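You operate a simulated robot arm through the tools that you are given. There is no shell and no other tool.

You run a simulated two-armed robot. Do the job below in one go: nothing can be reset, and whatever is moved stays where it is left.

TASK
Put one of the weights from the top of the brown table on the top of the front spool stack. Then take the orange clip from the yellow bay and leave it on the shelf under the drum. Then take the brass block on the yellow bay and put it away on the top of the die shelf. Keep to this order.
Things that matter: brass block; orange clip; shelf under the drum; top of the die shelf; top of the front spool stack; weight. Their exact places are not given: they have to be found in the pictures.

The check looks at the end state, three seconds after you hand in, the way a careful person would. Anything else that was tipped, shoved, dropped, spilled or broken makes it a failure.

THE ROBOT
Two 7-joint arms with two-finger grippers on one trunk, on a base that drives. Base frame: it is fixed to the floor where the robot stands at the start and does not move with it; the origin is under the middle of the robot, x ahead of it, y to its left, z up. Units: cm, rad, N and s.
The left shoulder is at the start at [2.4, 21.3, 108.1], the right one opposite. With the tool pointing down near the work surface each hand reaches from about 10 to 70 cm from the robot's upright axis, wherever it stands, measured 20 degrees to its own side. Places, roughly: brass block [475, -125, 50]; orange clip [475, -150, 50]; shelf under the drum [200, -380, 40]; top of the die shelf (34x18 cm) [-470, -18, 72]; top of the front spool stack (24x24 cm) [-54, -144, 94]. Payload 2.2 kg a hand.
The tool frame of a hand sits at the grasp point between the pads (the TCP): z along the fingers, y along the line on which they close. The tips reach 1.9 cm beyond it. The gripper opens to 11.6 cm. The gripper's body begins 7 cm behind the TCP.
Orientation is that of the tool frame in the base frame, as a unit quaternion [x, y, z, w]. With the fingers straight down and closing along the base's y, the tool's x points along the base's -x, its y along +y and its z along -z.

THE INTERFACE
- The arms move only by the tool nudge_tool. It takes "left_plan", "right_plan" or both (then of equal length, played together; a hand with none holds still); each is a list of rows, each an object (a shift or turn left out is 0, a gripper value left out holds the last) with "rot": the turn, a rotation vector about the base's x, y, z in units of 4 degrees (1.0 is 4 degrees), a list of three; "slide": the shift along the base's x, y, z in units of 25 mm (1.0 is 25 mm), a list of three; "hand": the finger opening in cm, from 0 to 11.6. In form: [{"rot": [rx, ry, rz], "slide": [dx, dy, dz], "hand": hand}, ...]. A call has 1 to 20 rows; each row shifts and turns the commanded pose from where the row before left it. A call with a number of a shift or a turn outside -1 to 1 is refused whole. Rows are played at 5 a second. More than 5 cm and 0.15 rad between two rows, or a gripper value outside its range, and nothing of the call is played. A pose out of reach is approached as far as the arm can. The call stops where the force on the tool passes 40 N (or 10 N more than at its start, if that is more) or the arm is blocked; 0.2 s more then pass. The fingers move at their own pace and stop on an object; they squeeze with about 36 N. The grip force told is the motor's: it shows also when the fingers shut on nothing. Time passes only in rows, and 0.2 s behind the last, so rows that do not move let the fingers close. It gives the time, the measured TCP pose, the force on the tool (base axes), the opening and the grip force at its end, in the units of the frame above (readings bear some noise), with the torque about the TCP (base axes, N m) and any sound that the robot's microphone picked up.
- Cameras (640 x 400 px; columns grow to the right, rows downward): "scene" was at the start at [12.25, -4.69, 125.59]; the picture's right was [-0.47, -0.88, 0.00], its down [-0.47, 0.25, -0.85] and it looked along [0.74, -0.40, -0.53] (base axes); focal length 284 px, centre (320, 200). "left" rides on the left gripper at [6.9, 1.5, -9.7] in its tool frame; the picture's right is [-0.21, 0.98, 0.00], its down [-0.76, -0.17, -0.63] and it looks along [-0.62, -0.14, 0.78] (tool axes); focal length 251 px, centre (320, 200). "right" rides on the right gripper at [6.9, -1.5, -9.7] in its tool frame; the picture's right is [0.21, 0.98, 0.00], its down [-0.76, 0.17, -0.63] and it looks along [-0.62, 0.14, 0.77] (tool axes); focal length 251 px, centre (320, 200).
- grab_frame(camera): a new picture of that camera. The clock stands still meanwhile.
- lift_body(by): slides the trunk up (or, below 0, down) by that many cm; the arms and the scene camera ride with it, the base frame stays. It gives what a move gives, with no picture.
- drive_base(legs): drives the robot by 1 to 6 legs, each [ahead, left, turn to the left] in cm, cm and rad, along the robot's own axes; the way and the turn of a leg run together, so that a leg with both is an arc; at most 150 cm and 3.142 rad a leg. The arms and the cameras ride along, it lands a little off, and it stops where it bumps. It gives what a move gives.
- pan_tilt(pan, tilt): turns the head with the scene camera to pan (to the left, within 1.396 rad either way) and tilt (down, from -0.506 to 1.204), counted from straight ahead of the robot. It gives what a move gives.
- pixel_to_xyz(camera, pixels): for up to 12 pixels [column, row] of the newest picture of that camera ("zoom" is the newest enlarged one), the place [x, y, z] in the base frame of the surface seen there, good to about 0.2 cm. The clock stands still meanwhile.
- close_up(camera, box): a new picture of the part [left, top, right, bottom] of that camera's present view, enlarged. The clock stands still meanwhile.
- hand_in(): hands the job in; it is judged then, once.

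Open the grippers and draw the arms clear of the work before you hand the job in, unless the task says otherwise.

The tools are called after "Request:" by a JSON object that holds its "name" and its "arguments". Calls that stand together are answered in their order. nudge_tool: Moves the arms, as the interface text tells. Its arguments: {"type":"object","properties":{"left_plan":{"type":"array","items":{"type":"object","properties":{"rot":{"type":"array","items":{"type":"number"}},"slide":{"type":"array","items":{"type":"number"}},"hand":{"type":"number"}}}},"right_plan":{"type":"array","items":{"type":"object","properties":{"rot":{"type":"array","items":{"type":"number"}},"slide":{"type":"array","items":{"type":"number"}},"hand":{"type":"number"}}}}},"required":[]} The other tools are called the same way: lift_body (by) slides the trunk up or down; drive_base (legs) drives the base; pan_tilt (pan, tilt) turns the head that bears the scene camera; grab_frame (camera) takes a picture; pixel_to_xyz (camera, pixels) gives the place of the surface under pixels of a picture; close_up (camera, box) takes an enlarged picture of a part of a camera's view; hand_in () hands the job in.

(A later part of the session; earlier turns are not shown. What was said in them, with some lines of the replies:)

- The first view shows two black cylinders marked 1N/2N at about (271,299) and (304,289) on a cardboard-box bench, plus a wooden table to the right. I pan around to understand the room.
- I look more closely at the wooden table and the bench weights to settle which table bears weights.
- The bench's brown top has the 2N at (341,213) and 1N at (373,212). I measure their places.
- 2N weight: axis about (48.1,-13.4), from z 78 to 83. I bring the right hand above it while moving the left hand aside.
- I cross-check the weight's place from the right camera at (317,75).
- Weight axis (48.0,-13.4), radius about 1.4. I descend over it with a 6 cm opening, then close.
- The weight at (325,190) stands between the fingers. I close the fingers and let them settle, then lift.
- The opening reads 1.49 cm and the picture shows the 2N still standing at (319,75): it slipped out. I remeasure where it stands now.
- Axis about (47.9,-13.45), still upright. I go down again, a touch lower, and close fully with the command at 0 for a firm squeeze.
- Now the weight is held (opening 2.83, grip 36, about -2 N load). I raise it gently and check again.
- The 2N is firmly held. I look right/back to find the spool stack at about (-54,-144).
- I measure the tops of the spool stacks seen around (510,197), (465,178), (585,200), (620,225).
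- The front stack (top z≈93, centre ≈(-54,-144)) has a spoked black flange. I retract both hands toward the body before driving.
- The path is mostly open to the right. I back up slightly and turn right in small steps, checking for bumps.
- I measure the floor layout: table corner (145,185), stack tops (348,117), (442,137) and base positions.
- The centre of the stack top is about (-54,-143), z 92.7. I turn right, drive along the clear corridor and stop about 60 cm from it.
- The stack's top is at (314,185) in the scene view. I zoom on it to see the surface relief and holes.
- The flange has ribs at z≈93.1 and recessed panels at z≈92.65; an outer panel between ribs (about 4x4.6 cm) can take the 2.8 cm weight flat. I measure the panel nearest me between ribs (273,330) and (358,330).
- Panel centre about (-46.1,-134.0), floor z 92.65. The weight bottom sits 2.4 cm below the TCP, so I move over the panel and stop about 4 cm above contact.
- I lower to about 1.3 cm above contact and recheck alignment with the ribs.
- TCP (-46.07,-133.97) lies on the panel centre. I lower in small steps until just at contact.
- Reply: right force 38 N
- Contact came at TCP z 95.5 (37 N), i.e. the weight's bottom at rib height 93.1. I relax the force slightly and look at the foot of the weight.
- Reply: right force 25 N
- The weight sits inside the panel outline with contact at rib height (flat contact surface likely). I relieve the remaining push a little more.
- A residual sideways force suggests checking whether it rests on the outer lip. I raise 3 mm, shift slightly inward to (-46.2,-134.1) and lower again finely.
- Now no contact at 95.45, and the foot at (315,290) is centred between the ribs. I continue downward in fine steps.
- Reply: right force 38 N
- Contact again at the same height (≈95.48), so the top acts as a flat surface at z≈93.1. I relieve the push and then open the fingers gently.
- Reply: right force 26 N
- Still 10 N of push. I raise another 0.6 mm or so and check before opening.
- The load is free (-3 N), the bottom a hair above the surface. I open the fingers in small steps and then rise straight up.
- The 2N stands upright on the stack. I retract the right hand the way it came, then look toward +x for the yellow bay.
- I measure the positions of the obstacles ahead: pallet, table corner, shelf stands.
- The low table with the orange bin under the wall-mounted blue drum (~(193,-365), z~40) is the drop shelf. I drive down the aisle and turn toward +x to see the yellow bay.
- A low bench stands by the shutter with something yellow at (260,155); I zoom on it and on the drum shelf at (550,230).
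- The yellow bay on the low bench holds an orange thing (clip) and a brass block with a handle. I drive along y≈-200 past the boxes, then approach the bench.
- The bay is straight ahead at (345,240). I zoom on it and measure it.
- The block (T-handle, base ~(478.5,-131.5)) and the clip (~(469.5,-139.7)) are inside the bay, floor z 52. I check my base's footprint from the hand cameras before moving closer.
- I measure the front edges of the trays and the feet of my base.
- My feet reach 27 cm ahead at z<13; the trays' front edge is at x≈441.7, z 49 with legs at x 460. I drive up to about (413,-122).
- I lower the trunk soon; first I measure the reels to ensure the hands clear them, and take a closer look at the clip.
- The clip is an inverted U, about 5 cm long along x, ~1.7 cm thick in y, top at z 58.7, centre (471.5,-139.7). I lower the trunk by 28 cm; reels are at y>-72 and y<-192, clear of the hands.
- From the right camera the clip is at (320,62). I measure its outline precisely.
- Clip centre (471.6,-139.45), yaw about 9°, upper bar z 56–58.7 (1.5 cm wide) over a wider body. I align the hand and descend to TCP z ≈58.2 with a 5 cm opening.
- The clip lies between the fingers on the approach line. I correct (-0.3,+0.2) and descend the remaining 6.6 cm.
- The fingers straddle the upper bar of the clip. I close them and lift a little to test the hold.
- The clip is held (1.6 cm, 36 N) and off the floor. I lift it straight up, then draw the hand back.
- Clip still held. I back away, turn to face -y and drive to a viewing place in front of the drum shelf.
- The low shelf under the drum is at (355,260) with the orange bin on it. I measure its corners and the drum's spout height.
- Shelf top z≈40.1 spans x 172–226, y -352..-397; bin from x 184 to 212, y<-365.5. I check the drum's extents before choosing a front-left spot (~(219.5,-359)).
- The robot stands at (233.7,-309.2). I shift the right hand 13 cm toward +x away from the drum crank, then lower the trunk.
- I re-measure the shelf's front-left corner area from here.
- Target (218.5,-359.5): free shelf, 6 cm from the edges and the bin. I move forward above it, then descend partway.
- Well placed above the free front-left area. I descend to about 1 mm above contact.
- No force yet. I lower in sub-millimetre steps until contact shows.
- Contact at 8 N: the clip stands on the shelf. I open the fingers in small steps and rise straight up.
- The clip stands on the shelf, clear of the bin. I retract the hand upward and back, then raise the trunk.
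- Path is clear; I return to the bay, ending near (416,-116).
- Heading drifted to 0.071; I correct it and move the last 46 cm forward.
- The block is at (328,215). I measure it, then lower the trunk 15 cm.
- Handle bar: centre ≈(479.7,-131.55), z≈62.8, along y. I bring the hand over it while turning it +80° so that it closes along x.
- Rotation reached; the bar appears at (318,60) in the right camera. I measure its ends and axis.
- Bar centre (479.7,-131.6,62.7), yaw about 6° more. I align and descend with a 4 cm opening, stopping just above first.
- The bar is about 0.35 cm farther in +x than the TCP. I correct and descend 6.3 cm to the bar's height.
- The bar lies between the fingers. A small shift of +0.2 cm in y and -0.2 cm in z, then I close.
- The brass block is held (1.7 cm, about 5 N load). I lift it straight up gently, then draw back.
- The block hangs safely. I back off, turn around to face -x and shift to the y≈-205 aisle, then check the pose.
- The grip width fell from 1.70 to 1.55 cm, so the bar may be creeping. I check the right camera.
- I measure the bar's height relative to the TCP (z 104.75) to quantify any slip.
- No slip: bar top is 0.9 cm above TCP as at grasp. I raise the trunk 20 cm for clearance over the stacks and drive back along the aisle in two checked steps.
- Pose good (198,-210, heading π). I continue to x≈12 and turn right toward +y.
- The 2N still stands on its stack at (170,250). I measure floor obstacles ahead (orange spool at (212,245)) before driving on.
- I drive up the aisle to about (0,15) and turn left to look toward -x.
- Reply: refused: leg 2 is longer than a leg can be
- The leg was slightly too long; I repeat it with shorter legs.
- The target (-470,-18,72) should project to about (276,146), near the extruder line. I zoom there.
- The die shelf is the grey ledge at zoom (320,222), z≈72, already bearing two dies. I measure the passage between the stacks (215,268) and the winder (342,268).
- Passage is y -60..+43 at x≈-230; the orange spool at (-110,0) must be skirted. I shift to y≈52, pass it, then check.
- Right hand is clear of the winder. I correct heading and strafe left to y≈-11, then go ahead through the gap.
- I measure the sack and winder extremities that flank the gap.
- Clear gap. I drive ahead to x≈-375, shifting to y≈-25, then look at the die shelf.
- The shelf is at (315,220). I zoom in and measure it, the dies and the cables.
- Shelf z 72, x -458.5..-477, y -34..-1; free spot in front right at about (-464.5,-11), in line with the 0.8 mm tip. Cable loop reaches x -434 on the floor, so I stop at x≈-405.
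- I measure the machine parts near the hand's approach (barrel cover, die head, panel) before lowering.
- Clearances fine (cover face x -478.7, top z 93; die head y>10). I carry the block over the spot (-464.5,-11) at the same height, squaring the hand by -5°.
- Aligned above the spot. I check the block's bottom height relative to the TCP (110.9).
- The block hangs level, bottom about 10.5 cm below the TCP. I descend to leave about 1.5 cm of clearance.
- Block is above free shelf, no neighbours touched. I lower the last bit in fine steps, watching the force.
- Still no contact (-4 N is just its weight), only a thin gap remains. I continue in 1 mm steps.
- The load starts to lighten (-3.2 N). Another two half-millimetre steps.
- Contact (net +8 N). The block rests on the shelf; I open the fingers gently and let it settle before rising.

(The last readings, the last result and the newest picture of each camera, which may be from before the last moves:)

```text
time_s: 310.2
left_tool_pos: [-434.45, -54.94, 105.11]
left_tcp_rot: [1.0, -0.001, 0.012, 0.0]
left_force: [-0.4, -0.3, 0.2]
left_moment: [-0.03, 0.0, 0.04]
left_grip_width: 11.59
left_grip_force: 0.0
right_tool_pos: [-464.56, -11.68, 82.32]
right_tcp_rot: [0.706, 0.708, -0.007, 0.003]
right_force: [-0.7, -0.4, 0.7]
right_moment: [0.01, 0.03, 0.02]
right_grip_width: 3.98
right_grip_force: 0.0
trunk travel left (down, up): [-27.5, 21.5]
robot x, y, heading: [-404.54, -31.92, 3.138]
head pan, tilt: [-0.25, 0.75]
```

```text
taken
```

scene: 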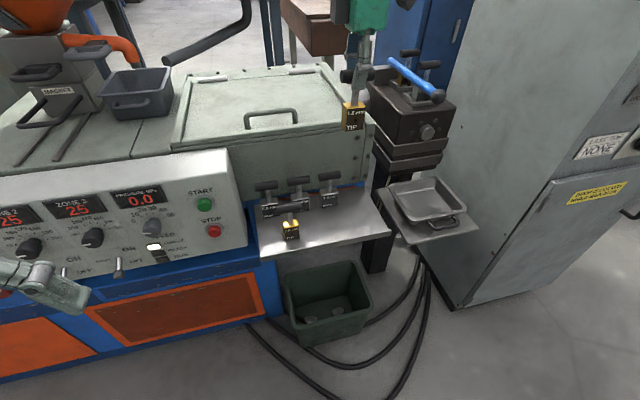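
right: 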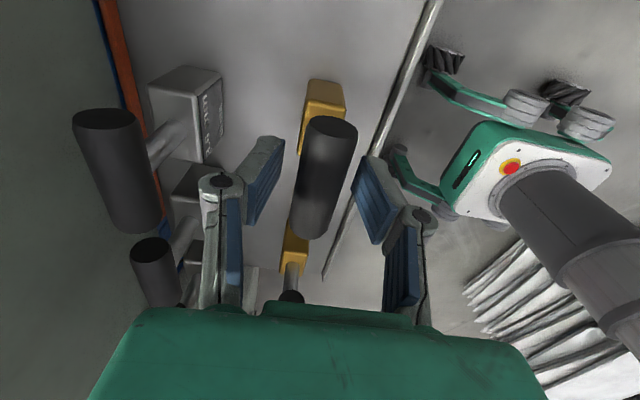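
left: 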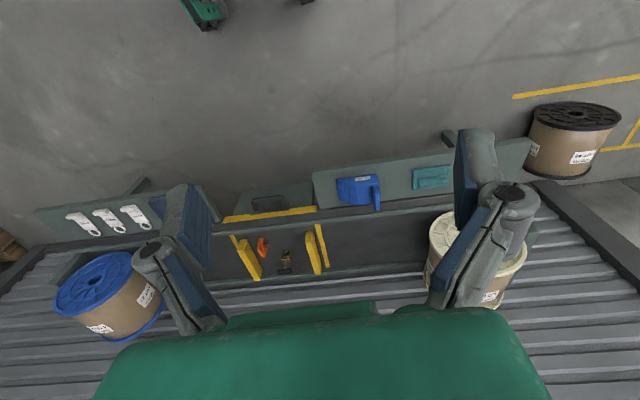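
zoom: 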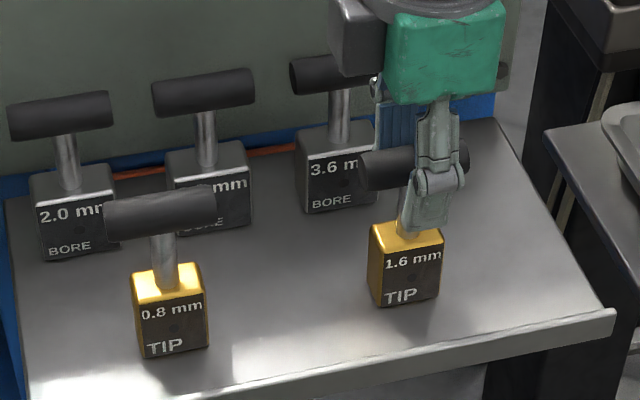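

The block stands upright and the fingers are clear on both sides of its bar. I rise straight up, then withdraw the hand.

Request:
{"name": "nudge_tool", "arguments": {"right_plan": [{"slide": [0, 0, 0.3]}, {"slide": [0, 0, 0.5]}, {"slide": [0, 0, 0.8]}, {"slide": [0, 0, 1]}, {"slide": [0, 0, 1]}, {"slide": [0, 0, 1]}, {"slide": [0, 0, 1]}, {"slide": [0, 0, 1]}, {"slide": [0, 0, 1]}, {"slide": [0, 0, 1]}, {"slide": [0, 0, 1]}]}}

Request:
{"name": "nudge_tool", "arguments": {"right_plan": [{"slide": [0.7, 0.1, 0]}, {"slide": [0.9, 0.2, 0]}, {"slide": [0.9, 0.2, 0]}, {"slide": [0.9, 0.2, 0]}, {"slide": [0.9, 0.2, 0]}, {"slide": [0.9, 0.2, 0]}, {"slide": [0.9, 0.2, 0]}, {"slide": [0.9, 0.2, 0]}, {"slide": [0.9, 0.2, 0]}, {"slide": [0.9, 0.2, 0]}, {"slide": [0.7, 0.2, 0], "hand": 8}]}}

Request:
{"name": "drive_base", "arguments": {"legs": [[-35, 0, 0]]}}

Request:
{"name": "pan_tilt", "arguments": {"pan": -0.1, "tilt": 0.55}}

Request:
{"name": "grab_frame", "arguments": {"camera": "scene"}}

Request:
{"name": "close_up", "arguments": {"camera": "scene", "box": [240, 140, 400, 240]}}

```text
time_s: 312.6
left_tool_pos: [-434.4, -54.93, 105.07]
left_tcp_rot: [1.0, -0.001, 0.011, 0.0]
left_force: [-0.5, -0.5, -0.9]
left_moment: [0.01, -0.01, -0.02]
left_grip_width: 11.63
left_grip_force: 0.0
right_tool_pos: [-464.46, -11.47, 106.35]
right_tcp_rot: [0.706, 0.708, -0.007, 0.003]
right_force: [-0.1, -0.2, -0.7]
right_moment: [0.0, -0.01, -0.02]
right_grip_width: 4.03
right_grip_force: 0.0
trunk travel left (down, up): [-27.5, 21.5]
robot x, y, heading: [-404.7, -32.01, 3.136]
head pan, tilt: [-0.25, 0.75]
```

```text
time_s: 315.0
left_tool_pos: [-434.36, -54.76, 105.16]
left_tcp_rot: [1.0, -0.001, 0.01, 0.001]
left_force: [0.0, -0.7, 0.2]
left_moment: [0.03, 0.0, 0.03]
left_grip_width: 11.62
left_grip_force: 0.2
right_tool_pos: [-440.41, -6.19, 106.15]
right_tcp_rot: [0.707, 0.707, -0.008, 0.002]
right_force: [0.0, -0.7, 0.8]
right_moment: [0.0, 0.03, -0.02]
right_grip_width: 7.98
right_grip_force: 0.0
trunk travel left (down, up): [-27.5, 21.5]
robot x, y, heading: [-404.74, -32.27, 3.141]
head pan, tilt: [-0.25, 0.75]
```

```text
time_s: 317.3
left_tool_pos: [-398.93, -54.74, 105.16]
left_tcp_rot: [1.0, -0.006, 0.01, 0.0]
left_force: [-0.2, -1.0, -0.2]
left_moment: [0.0, 0.01, 0.0]
left_grip_width: 11.61
left_grip_force: 0.0
right_tool_pos: [-404.58, -6.14, 106.21]
right_tcp_rot: [0.71, 0.704, -0.008, 0.002]
right_force: [0.8, -0.3, 0.7]
right_moment: [-0.01, -0.01, -0.02]
right_grip_width: 8.02
right_grip_force: 0.0
trunk travel left (down, up): [-27.5, 21.5]
robot x, y, heading: [-369.09, -32.37, 3.129]
head pan, tilt: [-0.25, 0.75]
```

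```text
time_s: 318.0
left_tool_pos: [-398.81, -54.76, 105.08]
left_tcp_rot: [1.0, -0.006, 0.012, 0.001]
left_force: [-0.2, -0.6, -0.2]
left_moment: [-0.01, -0.02, 0.05]
left_grip_width: 11.62
left_grip_force: 0.0
right_tool_pos: [-404.42, -6.14, 106.31]
right_tcp_rot: [0.71, 0.704, -0.008, 0.002]
right_force: [-0.8, -0.1, -0.2]
right_moment: [0.03, -0.02, -0.02]
right_grip_width: 7.98
right_grip_force: 0.1
trunk travel left (down, up): [-27.5, 21.5]
robot x, y, heading: [-369.15, -32.45, 3.133]
head pan, tilt: [-0.099, 0.55]
```

```text
taken
```

scene: 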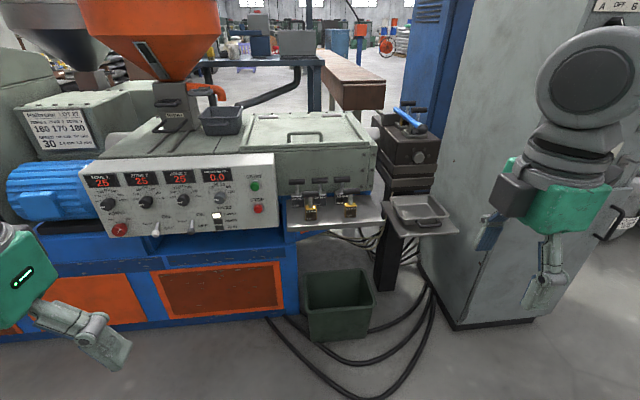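

```text
4.00 times, centred on (320, 190) of scene
```

zoom: 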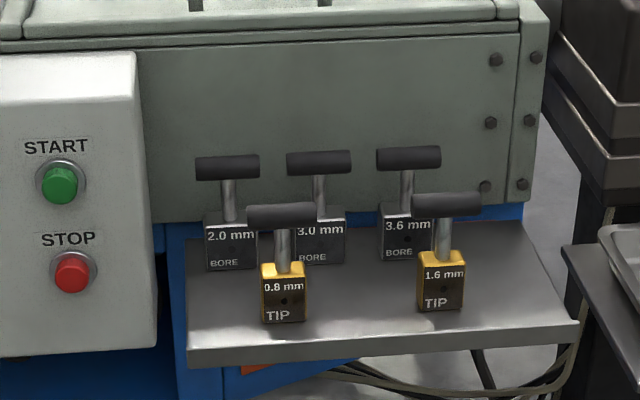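

The 1.6 mm brass tip stands on the die shelf (zoom (440,285)). The 2N weight and the clip were seen standing where I left them, both grippers are open and the arms are clear. I hand in.

Request:
{"name": "hand_in", "arguments": {}}

```text
The job is handed in.
```

All three items were put in place, in the order asked, and the job is handed in. I haven't seen the check's result.

- **Weight:** The 2 N weight from the brown cardboard bench stands upright on the front spool stack. I saw it still there when driving past later. It slipped out of the fingers on the first lift and stayed standing. The second grip held.
- **Orange clip:** It stands upright on the low shelf under the drum, at the front, clear of the orange bin. I saw it there right after letting go, but not again at the end.
- **Brass block:** The 1.6 mm tip stands at the front of the die shelf, beside the 0.8 mm tip, and nothing next to it was touched. The last picture shows it upright.

I took the bench where the robot started to be the "brown table", because it was the only brown surface I saw with weights on it. Both grippers are open and the arms are clear of the work. I saw nothing else tipped, moved or dropped.
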